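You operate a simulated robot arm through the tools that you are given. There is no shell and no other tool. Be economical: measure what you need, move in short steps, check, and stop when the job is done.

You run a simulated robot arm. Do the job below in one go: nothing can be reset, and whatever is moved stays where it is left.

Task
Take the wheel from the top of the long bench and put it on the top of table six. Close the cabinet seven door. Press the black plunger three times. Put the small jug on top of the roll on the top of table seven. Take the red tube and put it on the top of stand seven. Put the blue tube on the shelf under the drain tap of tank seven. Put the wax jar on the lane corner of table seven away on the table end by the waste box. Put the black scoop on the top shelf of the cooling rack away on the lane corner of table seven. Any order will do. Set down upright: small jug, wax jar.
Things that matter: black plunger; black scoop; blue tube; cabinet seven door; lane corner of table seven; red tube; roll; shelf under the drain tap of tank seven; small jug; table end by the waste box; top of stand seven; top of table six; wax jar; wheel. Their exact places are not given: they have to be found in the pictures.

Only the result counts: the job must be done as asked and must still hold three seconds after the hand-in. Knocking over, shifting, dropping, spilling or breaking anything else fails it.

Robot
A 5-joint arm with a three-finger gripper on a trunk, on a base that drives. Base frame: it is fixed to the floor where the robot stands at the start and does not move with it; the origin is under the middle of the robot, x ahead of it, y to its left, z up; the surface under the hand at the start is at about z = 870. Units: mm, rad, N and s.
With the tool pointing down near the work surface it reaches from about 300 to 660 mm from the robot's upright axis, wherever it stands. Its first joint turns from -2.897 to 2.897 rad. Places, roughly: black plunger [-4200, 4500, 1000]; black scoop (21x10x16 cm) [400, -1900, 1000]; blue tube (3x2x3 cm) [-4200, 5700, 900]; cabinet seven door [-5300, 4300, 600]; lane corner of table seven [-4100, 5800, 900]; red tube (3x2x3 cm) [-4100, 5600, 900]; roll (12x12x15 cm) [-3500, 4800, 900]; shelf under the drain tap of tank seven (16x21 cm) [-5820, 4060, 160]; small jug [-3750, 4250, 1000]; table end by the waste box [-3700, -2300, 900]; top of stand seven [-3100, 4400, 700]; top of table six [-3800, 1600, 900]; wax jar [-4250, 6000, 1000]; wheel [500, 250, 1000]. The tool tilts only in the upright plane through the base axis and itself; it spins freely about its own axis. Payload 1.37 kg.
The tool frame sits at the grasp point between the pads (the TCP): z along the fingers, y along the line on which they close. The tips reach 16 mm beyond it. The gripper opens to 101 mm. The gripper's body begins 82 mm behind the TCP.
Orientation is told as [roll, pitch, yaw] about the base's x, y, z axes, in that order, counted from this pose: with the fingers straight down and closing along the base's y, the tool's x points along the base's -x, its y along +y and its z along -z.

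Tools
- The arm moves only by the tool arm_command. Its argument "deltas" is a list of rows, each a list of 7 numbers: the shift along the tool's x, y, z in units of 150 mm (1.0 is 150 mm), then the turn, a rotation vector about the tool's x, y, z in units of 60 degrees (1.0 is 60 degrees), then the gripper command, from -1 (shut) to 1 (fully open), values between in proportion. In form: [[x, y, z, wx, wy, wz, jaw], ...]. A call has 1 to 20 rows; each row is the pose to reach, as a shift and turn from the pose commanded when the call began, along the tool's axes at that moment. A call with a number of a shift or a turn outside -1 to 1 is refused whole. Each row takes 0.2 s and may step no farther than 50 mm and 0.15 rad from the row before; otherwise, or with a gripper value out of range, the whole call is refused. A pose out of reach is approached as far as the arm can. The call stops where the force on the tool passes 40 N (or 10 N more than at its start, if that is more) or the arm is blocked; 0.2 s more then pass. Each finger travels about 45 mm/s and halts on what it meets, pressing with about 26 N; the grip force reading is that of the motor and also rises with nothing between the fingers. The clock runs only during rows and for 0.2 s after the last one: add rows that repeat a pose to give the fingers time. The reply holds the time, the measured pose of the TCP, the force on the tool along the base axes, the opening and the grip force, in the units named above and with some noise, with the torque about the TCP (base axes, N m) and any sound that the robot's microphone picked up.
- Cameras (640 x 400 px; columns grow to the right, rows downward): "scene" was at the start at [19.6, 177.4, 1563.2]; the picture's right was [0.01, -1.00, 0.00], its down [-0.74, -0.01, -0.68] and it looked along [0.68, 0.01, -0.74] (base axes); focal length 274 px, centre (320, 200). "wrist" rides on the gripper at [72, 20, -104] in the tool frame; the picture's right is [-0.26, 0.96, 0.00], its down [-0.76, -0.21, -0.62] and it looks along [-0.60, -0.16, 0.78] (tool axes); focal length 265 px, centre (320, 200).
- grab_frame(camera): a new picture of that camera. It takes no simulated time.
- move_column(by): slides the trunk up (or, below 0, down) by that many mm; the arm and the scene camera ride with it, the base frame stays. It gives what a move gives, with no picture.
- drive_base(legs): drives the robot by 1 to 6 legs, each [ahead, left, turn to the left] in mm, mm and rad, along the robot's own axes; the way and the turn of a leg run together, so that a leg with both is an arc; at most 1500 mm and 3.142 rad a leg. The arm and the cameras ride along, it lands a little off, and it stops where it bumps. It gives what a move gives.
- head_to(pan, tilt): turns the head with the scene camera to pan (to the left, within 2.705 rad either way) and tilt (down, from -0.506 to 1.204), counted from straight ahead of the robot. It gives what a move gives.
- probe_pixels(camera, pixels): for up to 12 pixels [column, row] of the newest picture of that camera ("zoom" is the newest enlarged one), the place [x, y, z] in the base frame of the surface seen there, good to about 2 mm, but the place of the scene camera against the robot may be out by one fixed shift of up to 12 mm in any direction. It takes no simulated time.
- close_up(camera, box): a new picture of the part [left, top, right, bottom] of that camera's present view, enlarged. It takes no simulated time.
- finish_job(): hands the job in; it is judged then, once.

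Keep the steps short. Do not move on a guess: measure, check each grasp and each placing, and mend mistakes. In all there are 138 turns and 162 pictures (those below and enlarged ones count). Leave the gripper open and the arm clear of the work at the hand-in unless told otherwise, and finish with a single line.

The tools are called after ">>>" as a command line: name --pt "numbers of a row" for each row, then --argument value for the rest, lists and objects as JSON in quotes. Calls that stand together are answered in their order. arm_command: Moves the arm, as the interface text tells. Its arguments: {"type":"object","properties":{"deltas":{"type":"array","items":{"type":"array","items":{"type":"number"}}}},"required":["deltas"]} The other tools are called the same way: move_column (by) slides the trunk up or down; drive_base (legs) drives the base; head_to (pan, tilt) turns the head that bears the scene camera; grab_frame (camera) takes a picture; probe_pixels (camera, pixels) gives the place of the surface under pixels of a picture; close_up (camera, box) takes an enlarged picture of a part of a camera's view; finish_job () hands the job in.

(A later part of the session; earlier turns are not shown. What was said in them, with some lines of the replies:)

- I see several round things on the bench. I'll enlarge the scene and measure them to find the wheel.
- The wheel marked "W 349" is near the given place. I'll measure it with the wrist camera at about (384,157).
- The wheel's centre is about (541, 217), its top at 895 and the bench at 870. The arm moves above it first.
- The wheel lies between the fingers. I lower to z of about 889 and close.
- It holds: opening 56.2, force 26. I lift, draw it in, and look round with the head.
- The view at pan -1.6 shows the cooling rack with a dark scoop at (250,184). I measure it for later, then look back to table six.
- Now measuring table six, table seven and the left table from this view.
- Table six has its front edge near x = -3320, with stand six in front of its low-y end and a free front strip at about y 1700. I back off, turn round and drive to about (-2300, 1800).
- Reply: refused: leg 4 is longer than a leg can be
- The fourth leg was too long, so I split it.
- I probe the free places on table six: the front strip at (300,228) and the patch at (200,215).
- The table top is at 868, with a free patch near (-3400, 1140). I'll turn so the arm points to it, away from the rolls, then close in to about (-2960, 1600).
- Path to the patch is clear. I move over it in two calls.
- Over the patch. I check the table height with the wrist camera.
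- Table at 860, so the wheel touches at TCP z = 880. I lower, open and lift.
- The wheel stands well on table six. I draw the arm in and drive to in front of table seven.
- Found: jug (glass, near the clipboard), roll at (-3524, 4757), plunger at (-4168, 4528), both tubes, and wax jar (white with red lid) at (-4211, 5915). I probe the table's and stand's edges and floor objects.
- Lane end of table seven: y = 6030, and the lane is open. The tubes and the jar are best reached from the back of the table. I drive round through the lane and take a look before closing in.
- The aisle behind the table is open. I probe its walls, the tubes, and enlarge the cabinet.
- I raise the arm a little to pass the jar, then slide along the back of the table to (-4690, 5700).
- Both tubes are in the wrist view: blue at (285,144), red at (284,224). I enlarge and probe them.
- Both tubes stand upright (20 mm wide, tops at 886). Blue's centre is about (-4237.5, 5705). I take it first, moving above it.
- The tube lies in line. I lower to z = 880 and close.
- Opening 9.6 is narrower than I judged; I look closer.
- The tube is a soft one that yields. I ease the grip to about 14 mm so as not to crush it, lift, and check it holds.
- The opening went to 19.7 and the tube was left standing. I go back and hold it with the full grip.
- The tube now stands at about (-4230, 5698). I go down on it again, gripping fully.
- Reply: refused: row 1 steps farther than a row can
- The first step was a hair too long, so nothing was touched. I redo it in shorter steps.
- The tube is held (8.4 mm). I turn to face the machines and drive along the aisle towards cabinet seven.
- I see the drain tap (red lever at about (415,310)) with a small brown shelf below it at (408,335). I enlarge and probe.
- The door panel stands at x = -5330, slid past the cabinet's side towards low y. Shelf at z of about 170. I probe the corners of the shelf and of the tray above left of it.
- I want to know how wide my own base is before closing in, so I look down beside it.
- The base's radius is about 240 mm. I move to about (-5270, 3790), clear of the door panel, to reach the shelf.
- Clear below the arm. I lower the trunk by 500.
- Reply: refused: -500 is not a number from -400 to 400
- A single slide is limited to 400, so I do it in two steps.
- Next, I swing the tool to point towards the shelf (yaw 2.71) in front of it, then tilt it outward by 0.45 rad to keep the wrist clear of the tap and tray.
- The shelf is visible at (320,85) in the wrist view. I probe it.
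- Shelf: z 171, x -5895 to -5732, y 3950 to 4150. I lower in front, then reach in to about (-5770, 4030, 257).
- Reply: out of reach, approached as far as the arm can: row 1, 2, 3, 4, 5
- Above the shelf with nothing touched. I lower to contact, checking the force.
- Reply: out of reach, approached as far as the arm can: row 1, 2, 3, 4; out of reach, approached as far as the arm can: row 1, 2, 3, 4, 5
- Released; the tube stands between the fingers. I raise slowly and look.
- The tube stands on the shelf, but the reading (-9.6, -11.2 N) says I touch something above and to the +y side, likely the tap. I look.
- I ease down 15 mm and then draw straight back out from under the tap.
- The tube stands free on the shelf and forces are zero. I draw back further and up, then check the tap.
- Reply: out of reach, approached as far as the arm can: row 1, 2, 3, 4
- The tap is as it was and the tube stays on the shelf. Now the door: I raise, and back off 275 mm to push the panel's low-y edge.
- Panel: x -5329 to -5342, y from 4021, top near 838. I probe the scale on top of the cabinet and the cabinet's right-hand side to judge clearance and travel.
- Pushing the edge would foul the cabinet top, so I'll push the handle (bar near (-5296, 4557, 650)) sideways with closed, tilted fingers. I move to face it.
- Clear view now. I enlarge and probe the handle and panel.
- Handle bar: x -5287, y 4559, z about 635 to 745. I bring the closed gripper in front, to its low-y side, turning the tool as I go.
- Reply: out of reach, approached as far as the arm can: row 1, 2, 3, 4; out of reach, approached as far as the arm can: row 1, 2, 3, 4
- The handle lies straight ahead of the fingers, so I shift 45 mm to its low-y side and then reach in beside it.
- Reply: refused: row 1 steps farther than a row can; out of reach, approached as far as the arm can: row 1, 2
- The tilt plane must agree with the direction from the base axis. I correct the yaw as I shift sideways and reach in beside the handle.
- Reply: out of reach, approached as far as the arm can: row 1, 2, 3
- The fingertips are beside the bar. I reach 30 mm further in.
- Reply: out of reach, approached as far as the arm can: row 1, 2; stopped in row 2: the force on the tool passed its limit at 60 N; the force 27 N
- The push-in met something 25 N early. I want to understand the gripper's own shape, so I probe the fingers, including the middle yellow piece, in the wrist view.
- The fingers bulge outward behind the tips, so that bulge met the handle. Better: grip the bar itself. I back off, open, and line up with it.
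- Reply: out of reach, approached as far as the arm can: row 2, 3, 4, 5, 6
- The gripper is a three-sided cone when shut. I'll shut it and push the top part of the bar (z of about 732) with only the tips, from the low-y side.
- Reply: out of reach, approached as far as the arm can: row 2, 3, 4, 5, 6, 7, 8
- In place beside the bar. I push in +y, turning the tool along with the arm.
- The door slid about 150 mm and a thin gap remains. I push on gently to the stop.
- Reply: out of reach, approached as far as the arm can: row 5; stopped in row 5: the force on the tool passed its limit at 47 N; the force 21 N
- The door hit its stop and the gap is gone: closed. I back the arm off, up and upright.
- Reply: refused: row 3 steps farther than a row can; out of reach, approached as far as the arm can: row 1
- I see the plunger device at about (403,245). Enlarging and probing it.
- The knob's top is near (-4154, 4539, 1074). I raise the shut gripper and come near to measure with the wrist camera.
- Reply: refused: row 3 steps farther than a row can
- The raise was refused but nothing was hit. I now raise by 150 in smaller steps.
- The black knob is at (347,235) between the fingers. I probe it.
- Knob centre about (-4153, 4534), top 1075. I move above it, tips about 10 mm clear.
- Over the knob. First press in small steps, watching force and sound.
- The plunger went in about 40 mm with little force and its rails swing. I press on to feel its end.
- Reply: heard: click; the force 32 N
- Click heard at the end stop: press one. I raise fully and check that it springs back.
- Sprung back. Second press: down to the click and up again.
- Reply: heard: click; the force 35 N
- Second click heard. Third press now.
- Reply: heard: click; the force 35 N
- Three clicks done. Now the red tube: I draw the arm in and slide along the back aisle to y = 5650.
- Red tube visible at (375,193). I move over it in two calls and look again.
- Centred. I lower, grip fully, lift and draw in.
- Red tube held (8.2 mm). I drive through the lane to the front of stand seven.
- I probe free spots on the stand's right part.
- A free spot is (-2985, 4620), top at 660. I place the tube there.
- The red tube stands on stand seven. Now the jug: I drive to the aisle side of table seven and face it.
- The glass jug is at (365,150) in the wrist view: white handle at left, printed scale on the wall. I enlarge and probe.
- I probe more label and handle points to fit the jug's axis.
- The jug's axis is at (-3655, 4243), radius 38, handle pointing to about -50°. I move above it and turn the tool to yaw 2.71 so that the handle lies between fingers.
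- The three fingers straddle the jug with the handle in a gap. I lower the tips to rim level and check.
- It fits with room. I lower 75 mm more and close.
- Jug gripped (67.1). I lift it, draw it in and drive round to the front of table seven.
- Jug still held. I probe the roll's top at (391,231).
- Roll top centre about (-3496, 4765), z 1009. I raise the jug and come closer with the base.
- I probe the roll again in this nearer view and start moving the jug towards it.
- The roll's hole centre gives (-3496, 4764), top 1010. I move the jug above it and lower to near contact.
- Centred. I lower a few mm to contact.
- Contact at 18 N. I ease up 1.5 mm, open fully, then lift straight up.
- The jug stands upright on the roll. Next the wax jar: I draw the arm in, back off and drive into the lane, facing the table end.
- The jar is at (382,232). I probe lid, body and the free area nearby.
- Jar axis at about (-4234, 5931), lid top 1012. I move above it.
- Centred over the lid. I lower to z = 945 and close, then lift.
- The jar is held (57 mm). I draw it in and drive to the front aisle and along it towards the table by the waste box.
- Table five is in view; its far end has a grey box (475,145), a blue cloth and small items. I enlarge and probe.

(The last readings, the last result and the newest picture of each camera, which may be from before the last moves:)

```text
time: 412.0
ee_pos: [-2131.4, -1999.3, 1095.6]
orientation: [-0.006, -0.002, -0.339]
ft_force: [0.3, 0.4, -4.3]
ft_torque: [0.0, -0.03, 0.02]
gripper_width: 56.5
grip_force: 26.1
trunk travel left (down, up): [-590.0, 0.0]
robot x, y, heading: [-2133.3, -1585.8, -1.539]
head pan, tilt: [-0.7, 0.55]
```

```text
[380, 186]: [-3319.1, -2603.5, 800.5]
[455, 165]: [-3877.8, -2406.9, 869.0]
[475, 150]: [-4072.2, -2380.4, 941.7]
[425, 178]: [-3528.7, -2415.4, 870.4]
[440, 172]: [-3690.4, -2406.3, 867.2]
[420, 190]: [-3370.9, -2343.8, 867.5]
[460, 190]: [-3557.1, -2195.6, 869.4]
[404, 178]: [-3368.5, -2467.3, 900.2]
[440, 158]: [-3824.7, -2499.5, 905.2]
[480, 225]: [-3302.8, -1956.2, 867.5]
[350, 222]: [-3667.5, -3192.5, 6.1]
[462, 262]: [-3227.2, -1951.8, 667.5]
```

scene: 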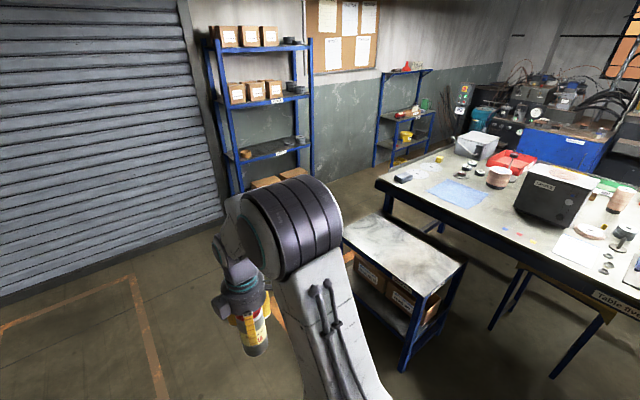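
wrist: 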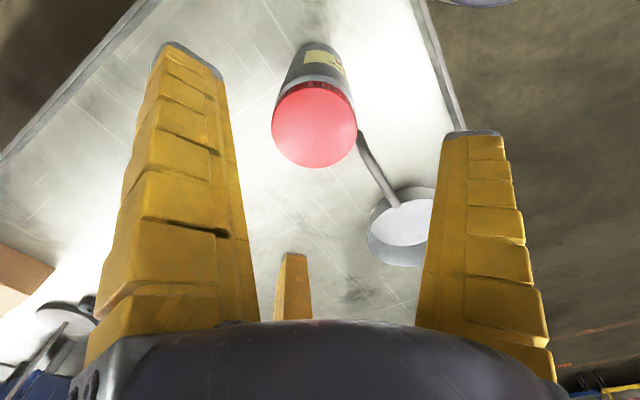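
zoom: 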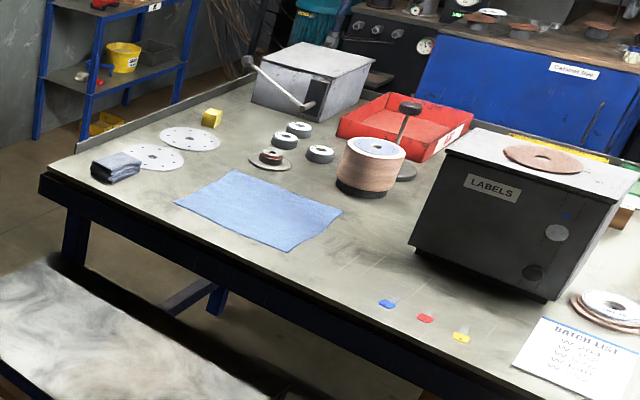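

I check the floor space at that end and advance part of the way.

>>> probe_pixels --camera "scene" --pixels '[[235, 185], [305, 165], [377, 165], [410, 165], [100, 285], [345, 200], [270, 185], [385, 235], [400, 365]]'

>>> drive_base --legs '[[900, -100, -0.03]]'

```text
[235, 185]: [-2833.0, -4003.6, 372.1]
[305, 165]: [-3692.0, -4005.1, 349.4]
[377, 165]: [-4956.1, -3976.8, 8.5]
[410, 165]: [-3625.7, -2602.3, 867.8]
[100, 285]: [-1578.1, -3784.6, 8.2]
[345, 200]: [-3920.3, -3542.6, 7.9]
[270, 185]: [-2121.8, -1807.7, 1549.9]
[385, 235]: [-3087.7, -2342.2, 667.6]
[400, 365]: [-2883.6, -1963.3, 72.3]
```

```text
time: 416.8
ee_pos: [-2232.7, -2907.1, 1094.7]
orientation: [-0.006, -0.002, -0.377]
ft_force: [-0.2, -0.5, -3.8]
ft_torque: [0.0, 0.0, -0.03]
gripper_width: 56.8
grip_force: 25.9
trunk travel left (down, up): [-590.0, 0.0]
robot x, y, heading: [-2216.5, -2494.4, -1.576]
head pan, tilt: [-0.7, 0.55]
```

Free floor between y = -4000 and -2620. I go to the table's end and face it.

>>> drive_base --legs '[[490, 0, 0], [0, 0, 3.14], [0, 1430, 0]]'

>>> head_to --pan 0.0 --tilt 0.75

>>> grab_frame --camera "scene"

```text
time: 434.0
ee_pos: [-3671.1, -2589.5, 1096.0]
orientation: [-0.007, -0.002, 2.778]
ft_force: [-0.2, -0.8, -3.5]
ft_torque: [0.01, -0.01, 0.0]
gripper_width: 56.9
grip_force: 26.1
trunk travel left (down, up): [-590.0, 0.0]
robot x, y, heading: [-3677.5, -3000.1, 1.581]
head pan, tilt: [-0.7, 0.55]
```

```text
time: 435.0
ee_pos: [-3670.3, -2589.2, 1095.3]
orientation: [-0.005, -0.002, 2.777]
ft_force: [-0.1, -0.4, -2.8]
ft_torque: [-0.01, -0.01, 0.0]
gripper_width: 56.7
grip_force: 25.8
trunk travel left (down, up): [-590.0, 0.0]
robot x, y, heading: [-3678.7, -3000.5, 1.583]
head pan, tilt: [0.0, 0.75]
```

```text
35 pictures are left
```

scene: 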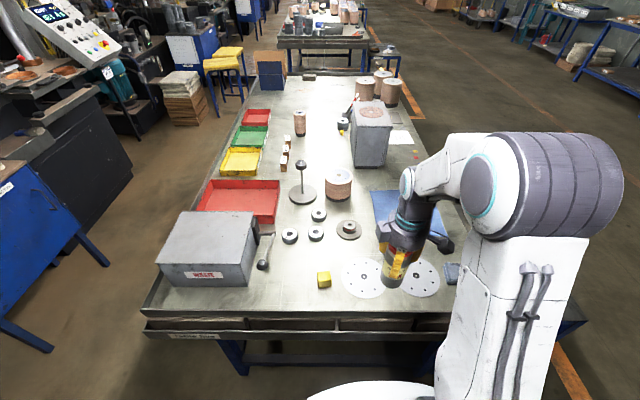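

The box marked WASTE is at (210,250). I probe free spots beside it.

>>> probe_pixels --camera "scene" --pixels '[[292, 275], [292, 258], [328, 255], [348, 232], [323, 280], [264, 265], [290, 236], [316, 234], [362, 278], [300, 300], [255, 285], [335, 262]]'

>>> close_up --camera "scene" --box '[240, 200, 440, 320]'

```text
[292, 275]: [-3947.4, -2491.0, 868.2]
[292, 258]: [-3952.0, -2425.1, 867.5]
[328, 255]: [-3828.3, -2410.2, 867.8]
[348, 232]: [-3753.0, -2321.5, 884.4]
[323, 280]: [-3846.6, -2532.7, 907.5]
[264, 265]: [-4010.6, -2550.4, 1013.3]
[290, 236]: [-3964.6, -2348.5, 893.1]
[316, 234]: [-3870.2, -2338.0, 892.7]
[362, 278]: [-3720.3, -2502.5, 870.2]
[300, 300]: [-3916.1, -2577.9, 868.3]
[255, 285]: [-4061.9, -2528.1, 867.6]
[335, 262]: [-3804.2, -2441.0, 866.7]
```

```text
3.20 times, centred on (340, 260) of scene
```

zoom: 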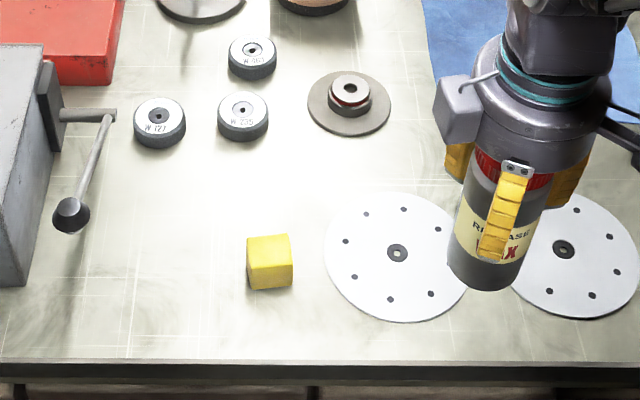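

I choose the free spot at about (-3690, -2385), clear of the flange, discs and cloth. Moving the jar over it.

>>> arm_command --pt "-0.133 -0.267 0 0 0 0 -1" --pt "-0.267 -0.533 0 0 0 0 -1" --pt "-0.4 -0.8 0 0 0 0 -1" --pt "-0.505 -1 0 0 0 0 -1"

>>> arm_command --pt "-0.104 -0.223 0 0 0 0 -1" --pt "-0.104 -0.223 0.3 0 0 0 -1" --pt "-0.104 -0.223 0.6 0 0 0 -1"

>>> close_up --camera "scene" --box '[280, 180, 440, 290]'

>>> grab_frame --camera "wrist"

```text
time: 436.0
ee_pos: [-3688.0, -2419.8, 1095.2]
orientation: [-0.002, -0.002, 2.778]
ft_force: [0.1, -0.2, -3.3]
ft_torque: [-0.03, 0.0, 0.0]
gripper_width: 56.4
grip_force: 25.5
trunk travel left (down, up): [-590.0, 0.0]
robot x, y, heading: [-3678.0, -3003.1, 1.578]
head pan, tilt: [0.0, 0.75]
```

```text
time: 436.8
ee_pos: [-3689.1, -2381.8, 1002.9]
orientation: [-0.003, -0.002, 2.777]
ft_force: [0.3, 0.0, -4.8]
ft_torque: [0.0, -0.03, 0.0]
gripper_width: 56.9
grip_force: 26.4
trunk travel left (down, up): [-590.0, 0.0]
robot x, y, heading: [-3678.6, -3004.5, 1.585]
head pan, tilt: [0.0, 0.75]
```

```text
3.64 times, centred on (360, 235) of scene
```

zoom: 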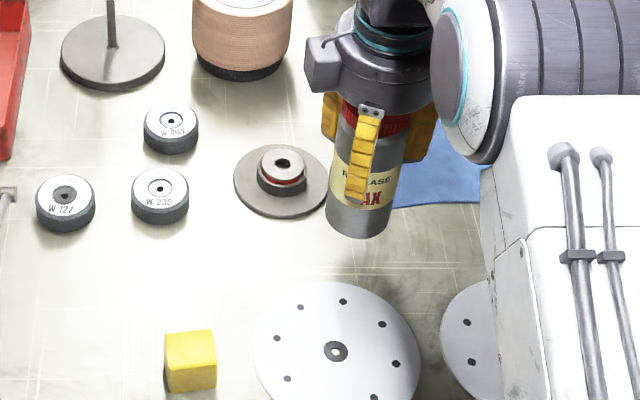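

```text
32 pictures are left
```

wrist: 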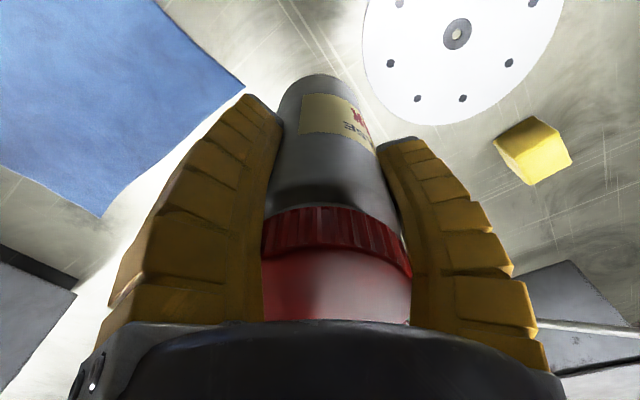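

I check the clearances to the disc and cloth with the wrist camera.

>>> probe_pixels --camera "wrist" --pixels '[[244, 84], [100, 215], [400, 112], [372, 80], [456, 35], [330, 40], [420, 122]]'

```text
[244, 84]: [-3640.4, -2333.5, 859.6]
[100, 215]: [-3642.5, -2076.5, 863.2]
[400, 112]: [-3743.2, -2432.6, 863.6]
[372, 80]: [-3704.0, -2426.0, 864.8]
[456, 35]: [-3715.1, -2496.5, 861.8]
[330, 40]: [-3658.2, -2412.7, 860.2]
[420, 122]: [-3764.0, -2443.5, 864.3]
```

All clear by 15 mm or more. I lower to contact.

>>> arm_command --pt "0 0 0.2 0 0 0 -1" --pt "0 0 0.32 0 0 0 -1" --pt "0 0 0.36 0 0 0 -1" --pt "0 0 0.375 0 0 0 -1" --pt "0 0 0.385 0 0 0 -1" --pt "0 0 0.392 0 0 0 -1"

```text
time: 438.2
ee_pos: [-3690.3, -2384.4, 952.7]
orientation: [-0.013, -0.004, 2.772]
ft_force: [5.0, 1.7, 22.7]
ft_torque: [-0.56, -0.04, 0.08]
gripper_width: 57.4
grip_force: 25.7
trunk travel left (down, up): [-590.0, 0.0]
robot x, y, heading: [-3679.1, -3001.9, 1.579]
head pan, tilt: [0.0, 0.75]
```

Contact at z of about 952. I relieve the force, open fully and lift.

>>> arm_command --pt "0 0 -0.02 0 0 0 -1" --pt "0 0 -0.045 0 0 0 -1" --pt "0 0 -0.045 0 0 0 -0.1" --pt "0 0 -0.045 0 0 0 0.5" --pt "0 0 -0.045 0 0 0 1" --pt "0 0 -0.045 0 0 0 1" --pt "0 0 -0.045 0 0 0 1" --pt "0 0 -0.2 0 0 0 1" --pt "0 0 -0.4 0 0 0 1" --pt "0 0 -0.6 0 0 0 1" --pt "0 0 -0.8 0 0 0 1" --pt "0 0 -1 0 0 0 1"

>>> arm_command --pt "0.1 0.25 -0.1 0 0 0 1" --pt "0.2 0.5 -0.2 0 0 0 1" --pt "0.35 0.8 -0.2 0 0 0 1"

>>> grab_frame --camera "scene"

```text
time: 440.8
ee_pos: [-3691.8, -2385.3, 1097.4]
orientation: [-0.005, -0.002, 2.776]
ft_force: [-0.3, -0.2, -0.7]
ft_torque: [0.05, 0.03, 0.02]
gripper_width: 100.6
grip_force: 0.0
trunk travel left (down, up): [-590.0, 0.0]
robot x, y, heading: [-3676.6, -3001.4, 1.582]
head pan, tilt: [0.0, 0.75]
```

```text
refused: row 3 steps farther than a row can; nothing moved
```

```text
31 pictures are left
```

scene: 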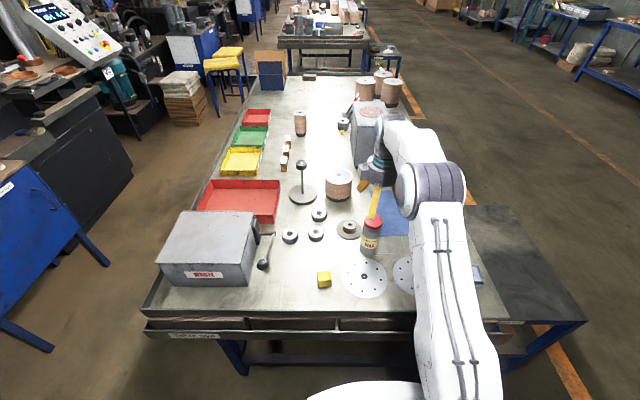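

The jar stands upright beside the waste box. I draw the arm in (smaller steps) and drive to the cooling rack.

>>> arm_command --pt "0.1 0.26 -0.1 0 0 0 1" --pt "0.2 0.52 -0.15 0 0 0 1" --pt "0.3 0.78 -0.2 0 0 0 1" --pt "0.36 0.95 -0.2 0 0 0 1"

>>> drive_base --legs '[[0, -1500, 0], [0, -1430, 0], [1100, 0, 0], [0, 0, -1.58]]'

>>> head_to --pan 0.0 --tilt 0.5

>>> grab_frame --camera "scene"

```text
time: 441.8
ee_pos: [-3689.2, -2539.0, 1126.9]
orientation: [-0.006, -0.001, 2.777]
ft_force: [0.4, -0.1, 0.1]
ft_torque: [0.02, -0.01, -0.06]
gripper_width: 100.7
grip_force: 0.0
trunk travel left (down, up): [-590.0, 0.0]
robot x, y, heading: [-3674.0, -2998.5, 1.581]
head pan, tilt: [0.0, 0.75]
```

```text
time: 465.1
ee_pos: [-371.6, -1752.6, 1127.3]
orientation: [-0.006, -0.001, 1.251]
ft_force: [-0.5, -0.3, -0.3]
ft_torque: [0.02, -0.02, 0.02]
gripper_width: 100.4
grip_force: 0.1
trunk travel left (down, up): [-590.0, 0.0]
robot x, y, heading: [-833.2, -1786.7, 0.054]
head pan, tilt: [0.0, 0.75]
```

```text
time: 465.8
ee_pos: [-370.3, -1752.9, 1127.5]
orientation: [-0.005, -0.003, 1.251]
ft_force: [0.3, 0.2, -0.4]
ft_torque: [0.01, -0.02, -0.02]
gripper_width: 100.5
grip_force: 0.0
trunk travel left (down, up): [-590.0, 0.0]
robot x, y, heading: [-831.1, -1783.6, 0.056]
head pan, tilt: [0.0, 0.499]
```

```text
30 pictures are left
```

scene: 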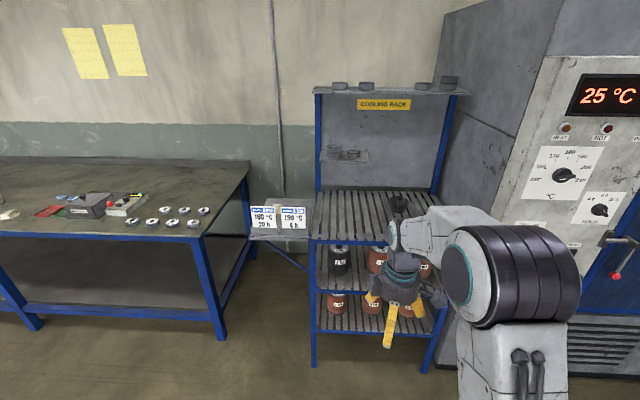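

The rack is ahead; the scoop sits on its slatted shelf behind my arm at (398,205). I probe the rack's parts.

>>> probe_pixels --camera "scene" --pixels '[[398, 207], [400, 197], [396, 213], [345, 215], [330, 238], [315, 238], [440, 195], [320, 92], [460, 92], [345, 158], [313, 355], [430, 365]]'

>>> close_up --camera "scene" --box '[310, 170, 470, 270]'

```text
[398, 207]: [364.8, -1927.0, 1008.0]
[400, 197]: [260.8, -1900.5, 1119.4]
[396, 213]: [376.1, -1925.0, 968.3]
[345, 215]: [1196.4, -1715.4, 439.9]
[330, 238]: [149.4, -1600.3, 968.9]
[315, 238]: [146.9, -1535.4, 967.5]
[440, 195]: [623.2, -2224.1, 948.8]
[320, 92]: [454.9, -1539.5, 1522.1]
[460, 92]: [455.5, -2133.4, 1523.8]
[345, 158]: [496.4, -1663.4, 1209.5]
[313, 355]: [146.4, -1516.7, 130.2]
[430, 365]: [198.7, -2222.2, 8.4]
```

```text
4.00 times, centred on (390, 220) of scene
```

zoom: 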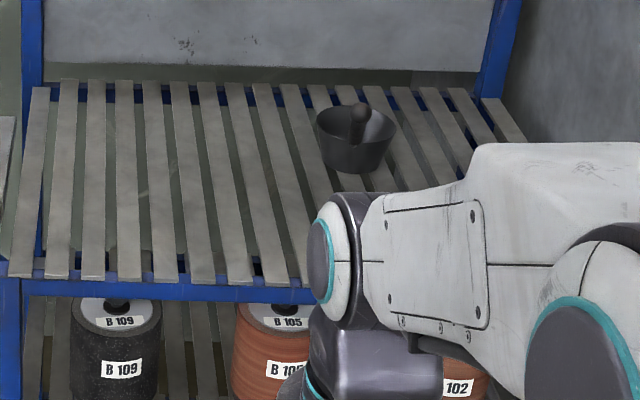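

Shelf top z 960, front edge x 147. Scoop's pot is near (410, -1915), handle end near (261, -1900, 1111) pointing at me. I raise the arm and come up to the rack.

>>> arm_command --pt "0 0 -0.2 0 0 0 1" --pt "0 0 -0.4 0 0 0 1"

>>> drive_base --legs '[[673, -58, -0.056]]'

>>> head_to --pan -0.4 --tilt 0.8

>>> grab_frame --camera "scene"

>>> grab_frame --camera "wrist"

```text
time: 466.4
ee_pos: [-371.0, -1753.8, 1186.5]
orientation: [-0.005, -0.004, 1.252]
ft_force: [0.3, 0.1, 1.0]
ft_torque: [-0.05, 0.01, 0.01]
gripper_width: 100.9
grip_force: 0.1
trunk travel left (down, up): [-590.0, 0.0]
robot x, y, heading: [-833.4, -1784.0, 0.055]
head pan, tilt: [0.0, 0.499]
```

```text
time: 470.1
ee_pos: [303.0, -1816.4, 1187.0]
orientation: [-0.006, -0.002, 1.197]
ft_force: [0.7, -0.6, -0.4]
ft_torque: [-0.01, 0.03, 0.0]
gripper_width: 100.7
grip_force: 0.1
trunk travel left (down, up): [-590.0, 0.0]
robot x, y, heading: [-158.6, -1825.6, -0.001]
head pan, tilt: [0.0, 0.499]
```

```text
time: 471.0
ee_pos: [302.9, -1816.5, 1186.3]
orientation: [-0.006, -0.001, 1.198]
ft_force: [-1.1, 0.4, 1.1]
ft_torque: [0.0, -0.04, 0.01]
gripper_width: 100.5
grip_force: 0.0
trunk travel left (down, up): [-590.0, 0.0]
robot x, y, heading: [-160.0, -1822.6, -0.001]
head pan, tilt: [-0.4, 0.799]
```

```text
28 pictures are left
```

scene: 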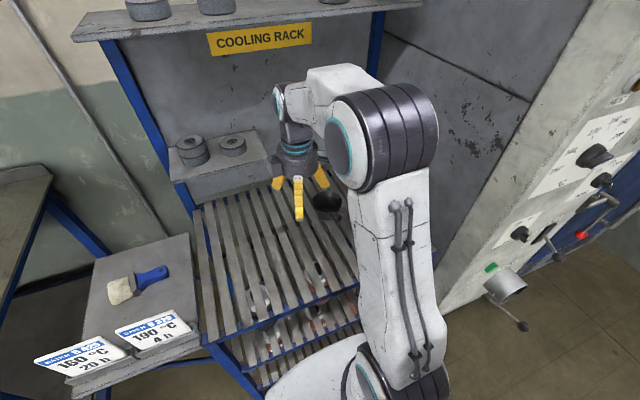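

```text
27 pictures are left
```

wrist: 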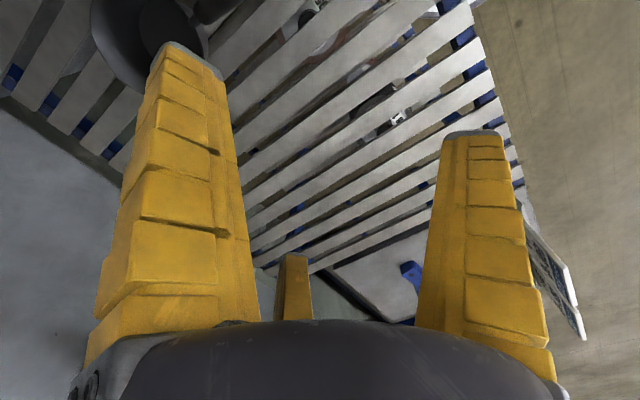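

The arm hides the scoop. I move over the pot's side and turn the tool to yaw -1.83, so that the handle will lie in the finger gap free of the camera boxes; then look with the wrist camera.

>>> arm_command --pt "0.015 -0.105 0 0 0 0.135 1" --pt "0.03 -0.21 0 0 0 0.27 1" --pt "0.045 -0.315 0 0 0 0.405 1" --pt "0.06 -0.42 0 0 0 0.54 1" --pt "0.076 -0.525 0 0 0 0.675 1" --pt "0.09 -0.63 0 0 0 0.81 1" --pt "0.106 -0.735 0 0 0 0.945 1"

>>> arm_command --pt "0 0 0 0 0 0.14 1" --pt "0 0 0 0 0 0.28 1" --pt "0 0 0 0 0 0.42 1" --pt "0 0 0 0 0 0.56 1" --pt "0 0 0 0 0 0.7 1" --pt "0 0 0 0 0 0.84 1" --pt "0 0 0 0 0 0.975 1"

>>> arm_command --pt "0 0 0 0 0 0.14 1" --pt "0 0 0 0 0 0.28 1" --pt "0 0 0 0 0 0.42 1" --pt "0 0 0 0 0 0.56 1" --pt "0 0 0 0 0 0.7 1" --pt "0 0 0 0 0 0.84 1" --pt "0 0 0 0 0 0.975 1"

>>> grab_frame --camera "wrist"

>>> grab_frame --camera "scene"

```text
time: 472.6
ee_pos: [399.3, -1872.0, 1187.3]
orientation: [-0.003, -0.004, 0.206]
ft_force: [0.4, 0.9, 1.0]
ft_torque: [0.01, 0.0, 0.03]
gripper_width: 100.4
grip_force: 0.1
trunk travel left (down, up): [-590.0, 0.0]
robot x, y, heading: [-161.6, -1820.2, 0.004]
head pan, tilt: [-0.4, 0.799]
```

```text
time: 474.2
ee_pos: [401.0, -1872.8, 1187.8]
orientation: [0.003, -0.003, -0.815]
ft_force: [0.3, -0.4, -0.4]
ft_torque: [-0.01, 0.0, 0.01]
gripper_width: 100.8
grip_force: 0.0
trunk travel left (down, up): [-590.0, 0.0]
robot x, y, heading: [-157.6, -1823.8, 0.004]
head pan, tilt: [-0.4, 0.799]
```

```text
time: 475.8
ee_pos: [399.7, -1873.2, 1187.5]
orientation: [0.004, -0.001, -1.837]
ft_force: [-0.5, 0.0, 1.2]
ft_torque: [-0.02, 0.02, -0.02]
gripper_width: 100.6
grip_force: 0.1
trunk travel left (down, up): [-590.0, 0.0]
robot x, y, heading: [-159.3, -1822.5, 0.0]
head pan, tilt: [-0.4, 0.799]
```

```text
26 pictures are left
```

wrist: 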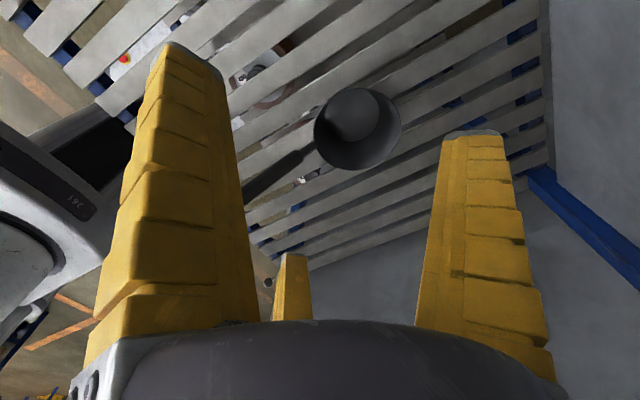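

```text
25 pictures are left
```

scene: 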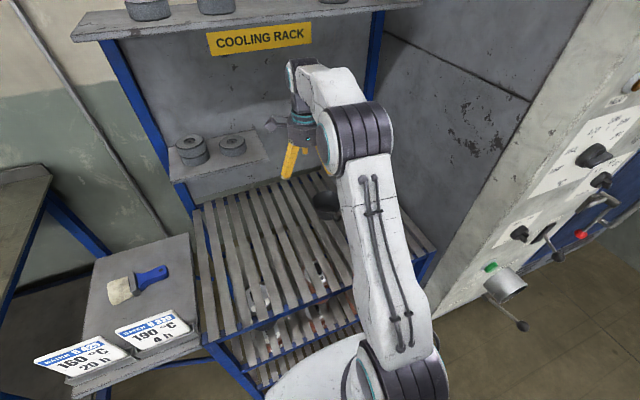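

The scoop is now clear in the wrist view: pot at (358,128), handle running to the lower left. I enlarge and probe rim and handle.

>>> close_up --camera "wrist" --box '[235, 75, 415, 205]'

>>> probe_pixels --camera "wrist" --pixels '[[316, 135], [399, 115], [350, 91], [366, 167], [385, 95], [325, 155], [390, 150], [356, 115], [310, 155], [290, 168], [270, 182], [255, 192]]'

```text
3.08 times, centred on (325, 140) of wrist
```

zoom: 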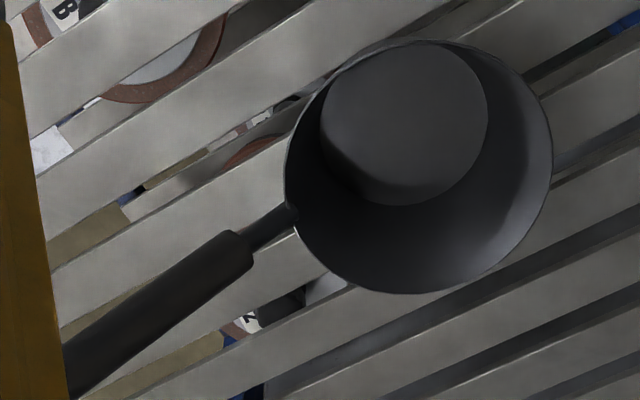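

```text
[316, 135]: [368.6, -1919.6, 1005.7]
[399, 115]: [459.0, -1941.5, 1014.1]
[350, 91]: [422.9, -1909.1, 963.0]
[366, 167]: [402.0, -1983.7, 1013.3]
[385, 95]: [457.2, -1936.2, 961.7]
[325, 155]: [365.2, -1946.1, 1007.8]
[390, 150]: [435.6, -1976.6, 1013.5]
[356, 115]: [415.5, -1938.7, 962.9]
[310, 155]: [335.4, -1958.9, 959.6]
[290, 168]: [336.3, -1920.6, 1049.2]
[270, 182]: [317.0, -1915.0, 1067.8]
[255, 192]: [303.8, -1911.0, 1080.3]
```

Rim centre about (412, -1935), radius 48, rim z 1014; the handle leaves at 163°. I'll grip the pot's wall at the handle's root: one finger inside, two flanking the handle. First I come down to just above.

>>> arm_command --pt "-0.185 -0.073 0 0 0 0 1" --pt "-0.37 -0.146 0 0 0 0 1" --pt "-0.37 -0.146 0.3 0 0 0 1" --pt "-0.37 -0.146 0.6 0 0 0 1" --pt "-0.37 -0.146 0.87 0 0 0 1"

>>> grab_frame --camera "wrist"

>>> close_up --camera "scene" --box '[240, 110, 400, 230]'

```text
time: 477.0
ee_pos: [364.9, -1919.1, 1054.1]
orientation: [0.004, 0.002, -1.835]
ft_force: [-0.9, -0.6, -0.5]
ft_torque: [-0.03, 0.01, -0.02]
gripper_width: 100.3
grip_force: 0.1
trunk travel left (down, up): [-590.0, 0.0]
robot x, y, heading: [-157.3, -1820.2, 0.003]
head pan, tilt: [-0.4, 0.799]
```

```text
23 pictures are left
```

wrist: 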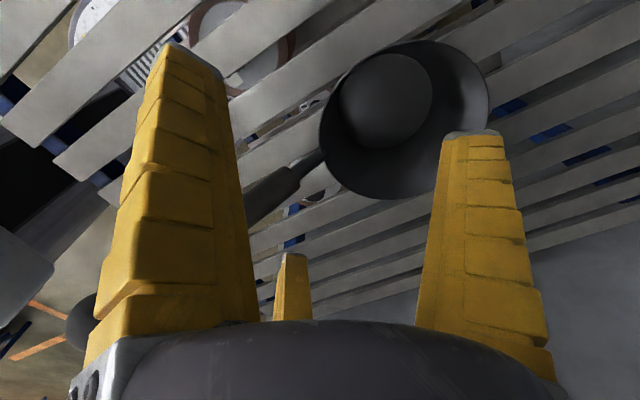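

```text
3.33 times, centred on (320, 170) of scene
```

zoom: 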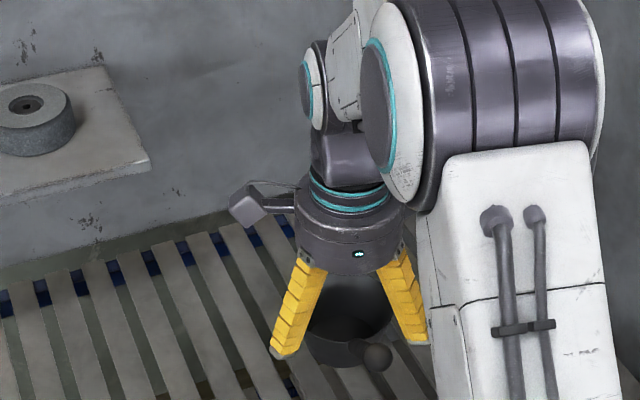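

The handle lies between the two near fingers and the third is over the pot's inside. I lower 46 mm and close.

>>> arm_command --pt "0 0 0.1 0 0 0 1" --pt "0 0 0.2 0 0 0 1" --pt "0 0 0.3 0 0 0 1" --pt "0 0 0.3 0 0 0 1"

>>> grab_frame --camera "wrist"

```text
time: 478.0
ee_pos: [362.8, -1919.9, 1011.0]
orientation: [0.006, 0.0, -1.835]
ft_force: [-1.1, 0.5, 0.2]
ft_torque: [-0.01, 0.02, -0.02]
gripper_width: 100.8
grip_force: 0.2
trunk travel left (down, up): [-590.0, 0.0]
robot x, y, heading: [-157.2, -1823.3, 0.003]
head pan, tilt: [-0.4, 0.799]
```

```text
21 pictures are left
```

wrist: 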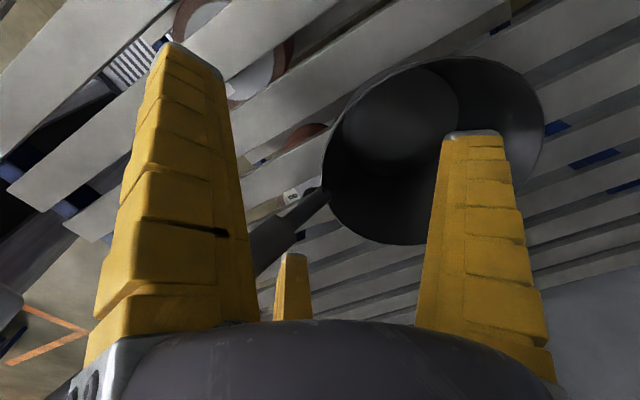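

One finger is inside the pot. I lower 6 mm more and close, then read the grip.

>>> arm_command --pt "0 0 0.04 0 0 0 1" --pt "0 0 0.04 0 0 0 0.4" --pt "0 0 0.04 0 0 0 0" --pt "0 0 0.04 0 0 0 -0.5" --pt "0 0 0.04 0 0 0 -1" --pt "0 0 0.04 0 0 0 -1" --pt "0 0 0.04 0 0 0 -1" --pt "0 0 0.04 0 0 0 -1" --pt "0 0 0.04 0 0 0 -1"

>>> grab_frame --camera "wrist"

```text
time: 480.0
ee_pos: [364.6, -1919.3, 1005.8]
orientation: [0.006, -0.001, -1.835]
ft_force: [0.4, -0.5, 0.1]
ft_torque: [-0.03, -0.06, -0.07]
gripper_width: 5.9
grip_force: 26.0
trunk travel left (down, up): [-590.0, 0.0]
robot x, y, heading: [-160.9, -1823.7, 0.004]
head pan, tilt: [-0.4, 0.799]
```

```text
20 pictures are left
```

wrist: 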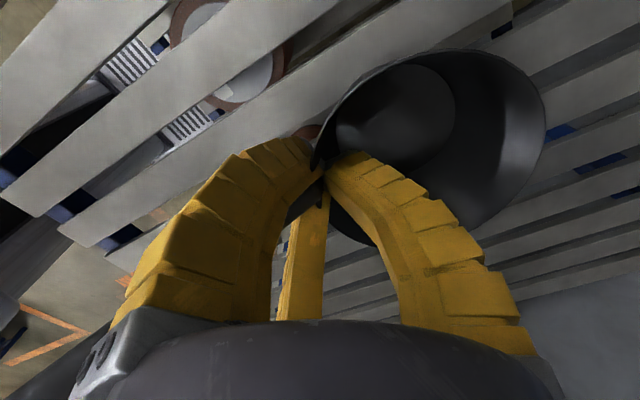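

The wall is pinched (5.9 mm, 26 N). I lift slowly and check.

>>> arm_command --pt "0 0 -0.08 0 0 0 -1" --pt "0 0 -0.16 0 0 0 -1" --pt "0 0 -0.28 0 0 0 -1" --pt "0 0 -0.45 0 0 0 -1" --pt "0 0 -0.65 0 0 0 -1"

>>> grab_frame --camera "wrist"

>>> close_up --camera "scene" --box '[240, 90, 400, 210]'

```text
time: 481.2
ee_pos: [364.9, -1920.6, 1103.6]
orientation: [0.004, -0.001, -1.835]
ft_force: [-0.2, 0.5, -1.2]
ft_torque: [0.03, 0.04, -0.02]
gripper_width: 6.1
grip_force: 26.1
trunk travel left (down, up): [-590.0, 0.0]
robot x, y, heading: [-156.3, -1823.0, 0.0]
head pan, tilt: [-0.4, 0.799]
```

```text
19 pictures are left
```

wrist: 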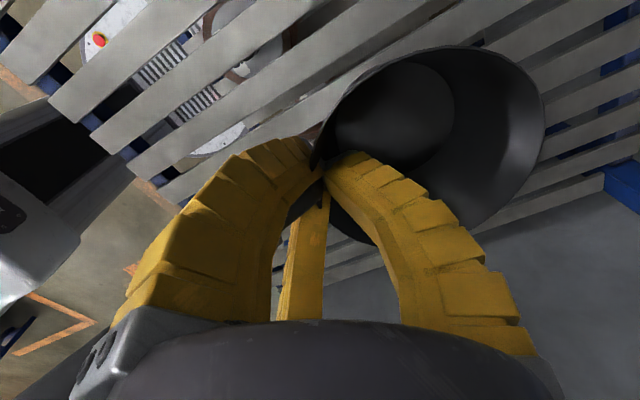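

```text
3.33 times, centred on (320, 150) of scene
```

zoom: 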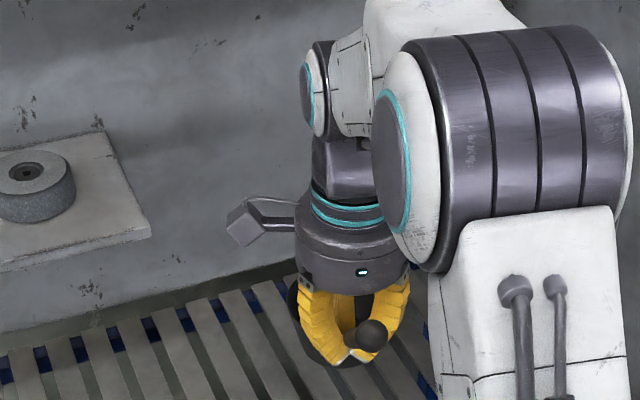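

The scoop is held level. I draw it in, back away from the rack and drive along the main aisle towards table seven.

>>> arm_command --pt "-0.057 -0.209 0 0 0 0 -1" --pt "-0.114 -0.418 0 0 0 0 -1" --pt "-0.171 -0.627 0 0 0 0 -1" --pt "-0.228 -0.836 0 0 0 0 -1"

>>> drive_base --legs '[[-1500, 0, 0], [-250, 0, 0], [0, 1500, 0], [0, 1500, 0], [0, 1500, 0], [0, 1500, 0]]'

>>> grab_frame --camera "wrist"

```text
time: 482.2
ee_pos: [234.7, -1919.9, 1100.7]
orientation: [0.005, 0.0, -1.833]
ft_force: [-1.2, -0.4, -1.8]
ft_torque: [-0.04, 0.0, -0.01]
gripper_width: 5.9
grip_force: 26.4
trunk travel left (down, up): [-590.0, 0.0]
robot x, y, heading: [-156.7, -1824.2, 0.001]
head pan, tilt: [-0.4, 0.799]
```

```text
time: 519.3
ee_pos: [-1736.2, 4071.1, 1101.7]
orientation: [0.006, -0.001, -1.791]
ft_force: [-0.1, -0.9, -1.4]
ft_torque: [0.01, 0.03, 0.01]
gripper_width: 5.8
grip_force: 25.7
trunk travel left (down, up): [-590.0, 0.0]
robot x, y, heading: [-2132.3, 4147.6, 0.043]
head pan, tilt: [-0.4, 0.799]
```

```text
17 pictures are left
```

wrist: 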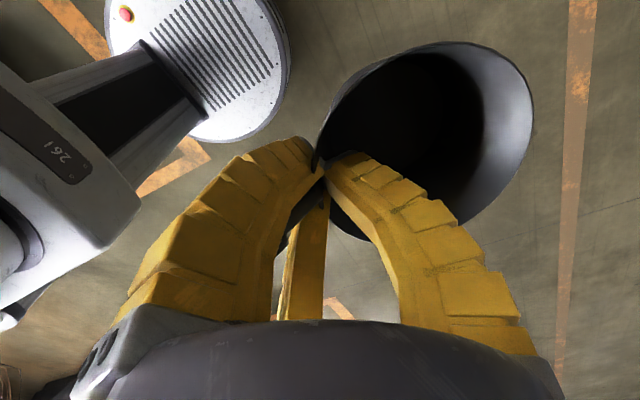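

Still held. I finish the drive: into the lane and turn to face the table's end.

>>> drive_base --legs '[[0, 1500, -0.043], [0, 830, 0], [-1500, 0, 0], [-525, 0, 0], [0, 0, -1.571]]'

>>> head_to --pan 0.0 --tilt 0.8

>>> grab_frame --camera "scene"

```text
time: 544.6
ee_pos: [-4301.7, 6133.2, 1101.2]
orientation: [0.003, 0.0, 2.883]
ft_force: [0.1, -1.0, -1.0]
ft_torque: [0.06, 0.01, 0.01]
gripper_width: 6.2
grip_force: 26.3
trunk travel left (down, up): [-590.0, 0.0]
robot x, y, heading: [-4204.7, 6527.6, -1.565]
head pan, tilt: [-0.4, 0.799]
```

```text
time: 545.5
ee_pos: [-4301.3, 6132.5, 1100.3]
orientation: [0.006, -0.002, 2.884]
ft_force: [-0.1, -0.2, -0.9]
ft_torque: [0.03, -0.03, 0.01]
gripper_width: 6.1
grip_force: 26.0
trunk travel left (down, up): [-590.0, 0.0]
robot x, y, heading: [-4210.6, 6526.7, -1.562]
head pan, tilt: [0.0, 0.799]
```

```text
16 pictures are left
```

scene: 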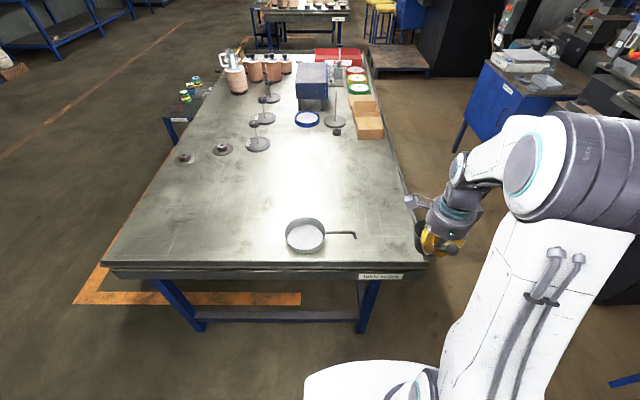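

I come 80 mm nearer, then swing the scoop over the free spot left by the jar and tubes.

>>> drive_base --legs '[[80, 0, 0]]'

>>> arm_command --pt "0.193 0.172 0 0 0 0 -1" --pt "0.385 0.345 0 0 0 0 -1" --pt "0.578 0.517 0 0 0 0 -1"

>>> arm_command --pt "0.193 0.172 0 0 0 0 -1" --pt "0.385 0.345 0 0 0 0 -1" --pt "0.57 0.517 0 0 0 0 -1" --pt "0.57 0.517 0.3 0 0 0 -1" --pt "0.57 0.517 0.6 0 0 0 -1"

>>> close_up --camera "scene" --box '[260, 170, 460, 300]'

>>> grab_frame --camera "wrist"

```text
time: 546.6
ee_pos: [-4300.2, 6050.5, 1100.4]
orientation: [0.003, 0.0, 2.883]
ft_force: [-0.1, -0.7, -1.7]
ft_torque: [0.06, -0.02, -0.01]
gripper_width: 5.8
grip_force: 26.5
trunk travel left (down, up): [-590.0, 0.0]
robot x, y, heading: [-4208.2, 6445.5, -1.568]
head pan, tilt: [0.0, 0.799]
```

```text
time: 547.4
ee_pos: [-4236.5, 5953.0, 1100.1]
orientation: [0.004, 0.0, 2.883]
ft_force: [0.9, -0.2, -1.2]
ft_torque: [0.08, 0.0, -0.02]
gripper_width: 6.2
grip_force: 25.9
trunk travel left (down, up): [-590.0, 0.0]
robot x, y, heading: [-4204.3, 6445.7, -1.563]
head pan, tilt: [0.0, 0.799]
```

```text
time: 548.6
ee_pos: [-4173.6, 5856.3, 1010.5]
orientation: [0.004, 0.002, 2.882]
ft_force: [0.1, 0.5, -0.8]
ft_torque: [0.01, -0.02, 0.03]
gripper_width: 6.0
grip_force: 25.9
trunk travel left (down, up): [-590.0, 0.0]
robot x, y, heading: [-4208.2, 6448.1, -1.565]
head pan, tilt: [0.0, 0.799]
```

```text
3.08 times, centred on (360, 235) of scene
```

zoom: 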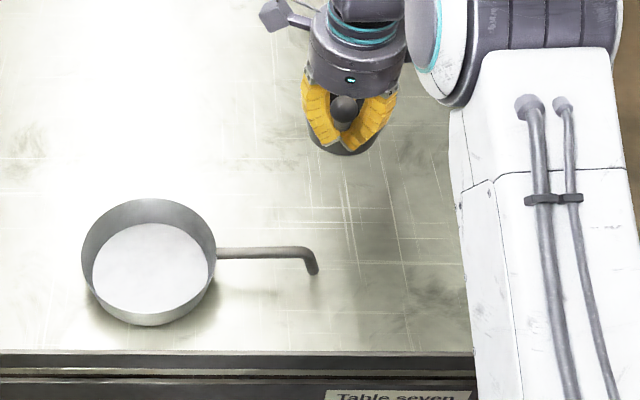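

```text
14 pictures are left
```

wrist: 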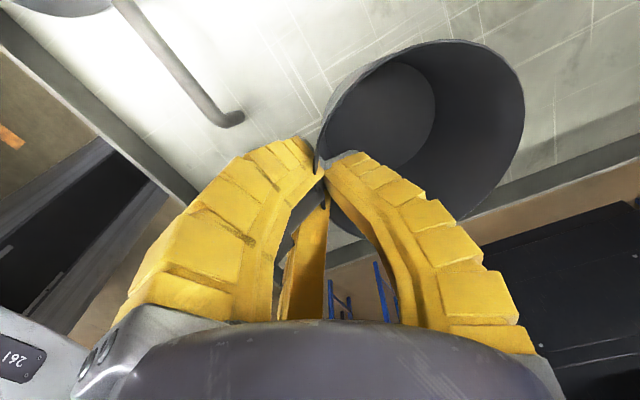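

The spot below is free. I lower to contact in shrinking steps.

>>> arm_command --pt "0 0 0.25 0 0 0 -1" --pt "0 0 0.5 0 0 0 -1" --pt "0 0 0.62 0 0 0 -1" --pt "0 0 0.66 0 0 0 -1" --pt "0 0 0.68 0 0 0 -1" --pt "0 0 0.69 0 0 0 -1"

>>> close_up --camera "scene" --box '[280, 180, 440, 280]'

```text
time: 550.0
ee_pos: [-4174.0, 5858.8, 909.0]
orientation: [0.006, -0.001, 2.883]
ft_force: [-0.3, 2.1, 6.5]
ft_torque: [-0.37, 0.1, -0.02]
gripper_width: 6.1
grip_force: 26.2
trunk travel left (down, up): [-590.0, 0.0]
robot x, y, heading: [-4209.7, 6446.1, -1.561]
head pan, tilt: [0.0, 0.799]
```

```text
4.00 times, centred on (360, 230) of scene
```

zoom: 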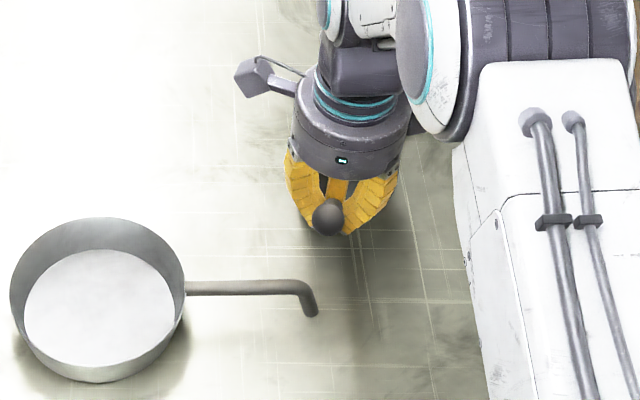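

Set down (6.5 N). I open and lift straight up.

>>> arm_command --pt "0 0 0 0 0 0 -0.6" --pt "0 0 0 0 0 0 -0.1" --pt "0 0 0 0 0 0 0.4" --pt "0 0 0 0 0 0 0.9" --pt "0 0 0 0 0 0 0.9" --pt "0 0 -0.1 0 0 0 0.9" --pt "0 0 -0.25 0 0 0 0.9" --pt "0 0 -0.5 0 0 0 0.9" --pt "0 0 -0.75 0 0 0 0.9" --pt "0 0 -1 0 0 0 0.9"

>>> grab_frame --camera "wrist"

>>> close_up --camera "scene" --box '[260, 150, 460, 280]'

```text
time: 552.2
ee_pos: [-4174.8, 5859.7, 1059.3]
orientation: [0.004, 0.002, 2.883]
ft_force: [-0.5, 0.1, 0.0]
ft_torque: [-0.02, 0.0, -0.01]
gripper_width: 96.5
grip_force: 0.7
trunk travel left (down, up): [-590.0, 0.0]
robot x, y, heading: [-4207.8, 6446.9, -1.565]
head pan, tilt: [0.0, 0.799]
```

```text
12 pictures are left
```

wrist: 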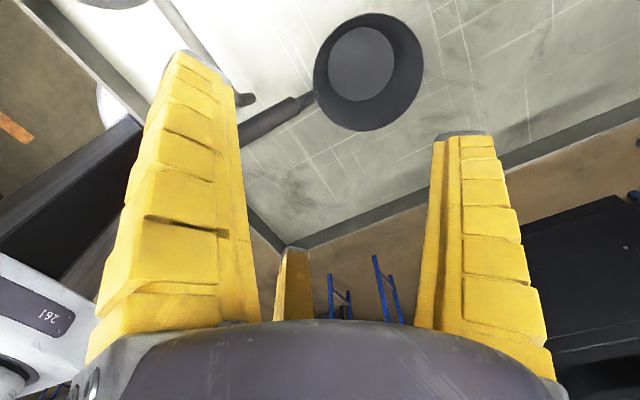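

```text
3.08 times, centred on (360, 215) of scene
```

zoom: 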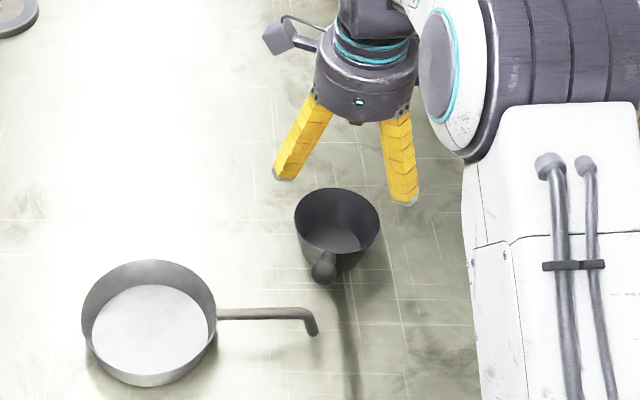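

The scoop stands on the lane corner. I raise clear of its handle, back off, and take a last look at jug and red tube.

>>> arm_command --pt "0 0 -0.25 0 0 0 1" --pt "0 0 -0.5 0 0 0 1" --pt "0 0 -0.7 0 0 0 1"

>>> drive_base --legs '[[-350, 0, 0]]'

>>> head_to --pan 0.15 --tilt 0.55

>>> grab_frame --camera "scene"

>>> close_up --camera "scene" --box '[160, 60, 400, 220]'

```text
time: 553.0
ee_pos: [-4172.5, 5861.5, 1165.8]
orientation: [0.003, 0.003, 2.883]
ft_force: [0.4, -0.5, 0.9]
ft_torque: [0.0, 0.0, 0.0]
gripper_width: 100.6
grip_force: 0.1
trunk travel left (down, up): [-590.0, 0.0]
robot x, y, heading: [-4207.2, 6450.6, -1.563]
head pan, tilt: [0.0, 0.799]
```

```text
time: 555.3
ee_pos: [-4175.6, 6212.3, 1165.1]
orientation: [0.005, 0.002, 2.884]
ft_force: [0.9, -0.4, 0.8]
ft_torque: [-0.04, 0.02, -0.03]
gripper_width: 100.6
grip_force: 0.1
trunk travel left (down, up): [-590.0, 0.0]
robot x, y, heading: [-4207.9, 6802.4, -1.563]
head pan, tilt: [0.0, 0.799]
```

```text
time: 556.0
ee_pos: [-4175.3, 6212.7, 1165.1]
orientation: [0.004, 0.002, 2.883]
ft_force: [-1.1, 0.2, 0.2]
ft_torque: [0.02, -0.01, 0.03]
gripper_width: 100.5
grip_force: 0.1
trunk travel left (down, up): [-590.0, 0.0]
robot x, y, heading: [-4209.7, 6799.2, -1.565]
head pan, tilt: [0.15, 0.55]
```

```text
10 pictures are left
```

scene: 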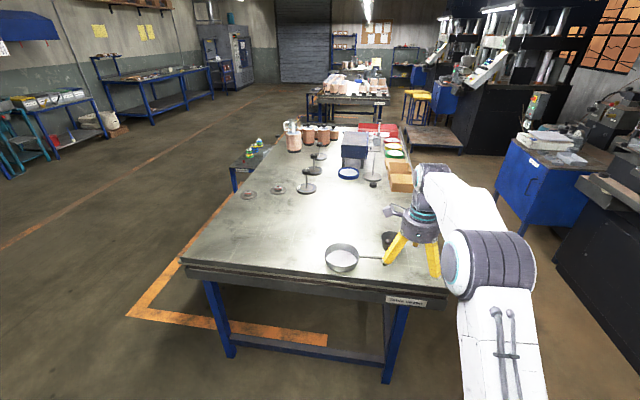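

```text
2.50 times, centred on (280, 140) of scene
```

zoom: 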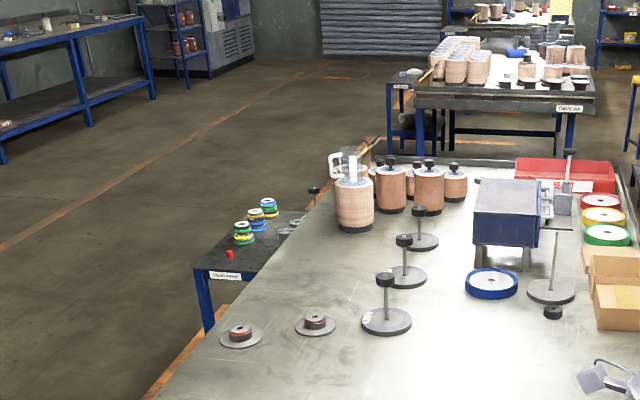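

Jug upright on the roll, red tube on stand seven, scoop on the lane corner, cabinet closed; gripper open and clear. Handing in.

>>> finish_job

```text
The job is handed in.
```

All eight parts of the job were done and checked in the pictures, and the job is handed in; the final judgement was not reported back.
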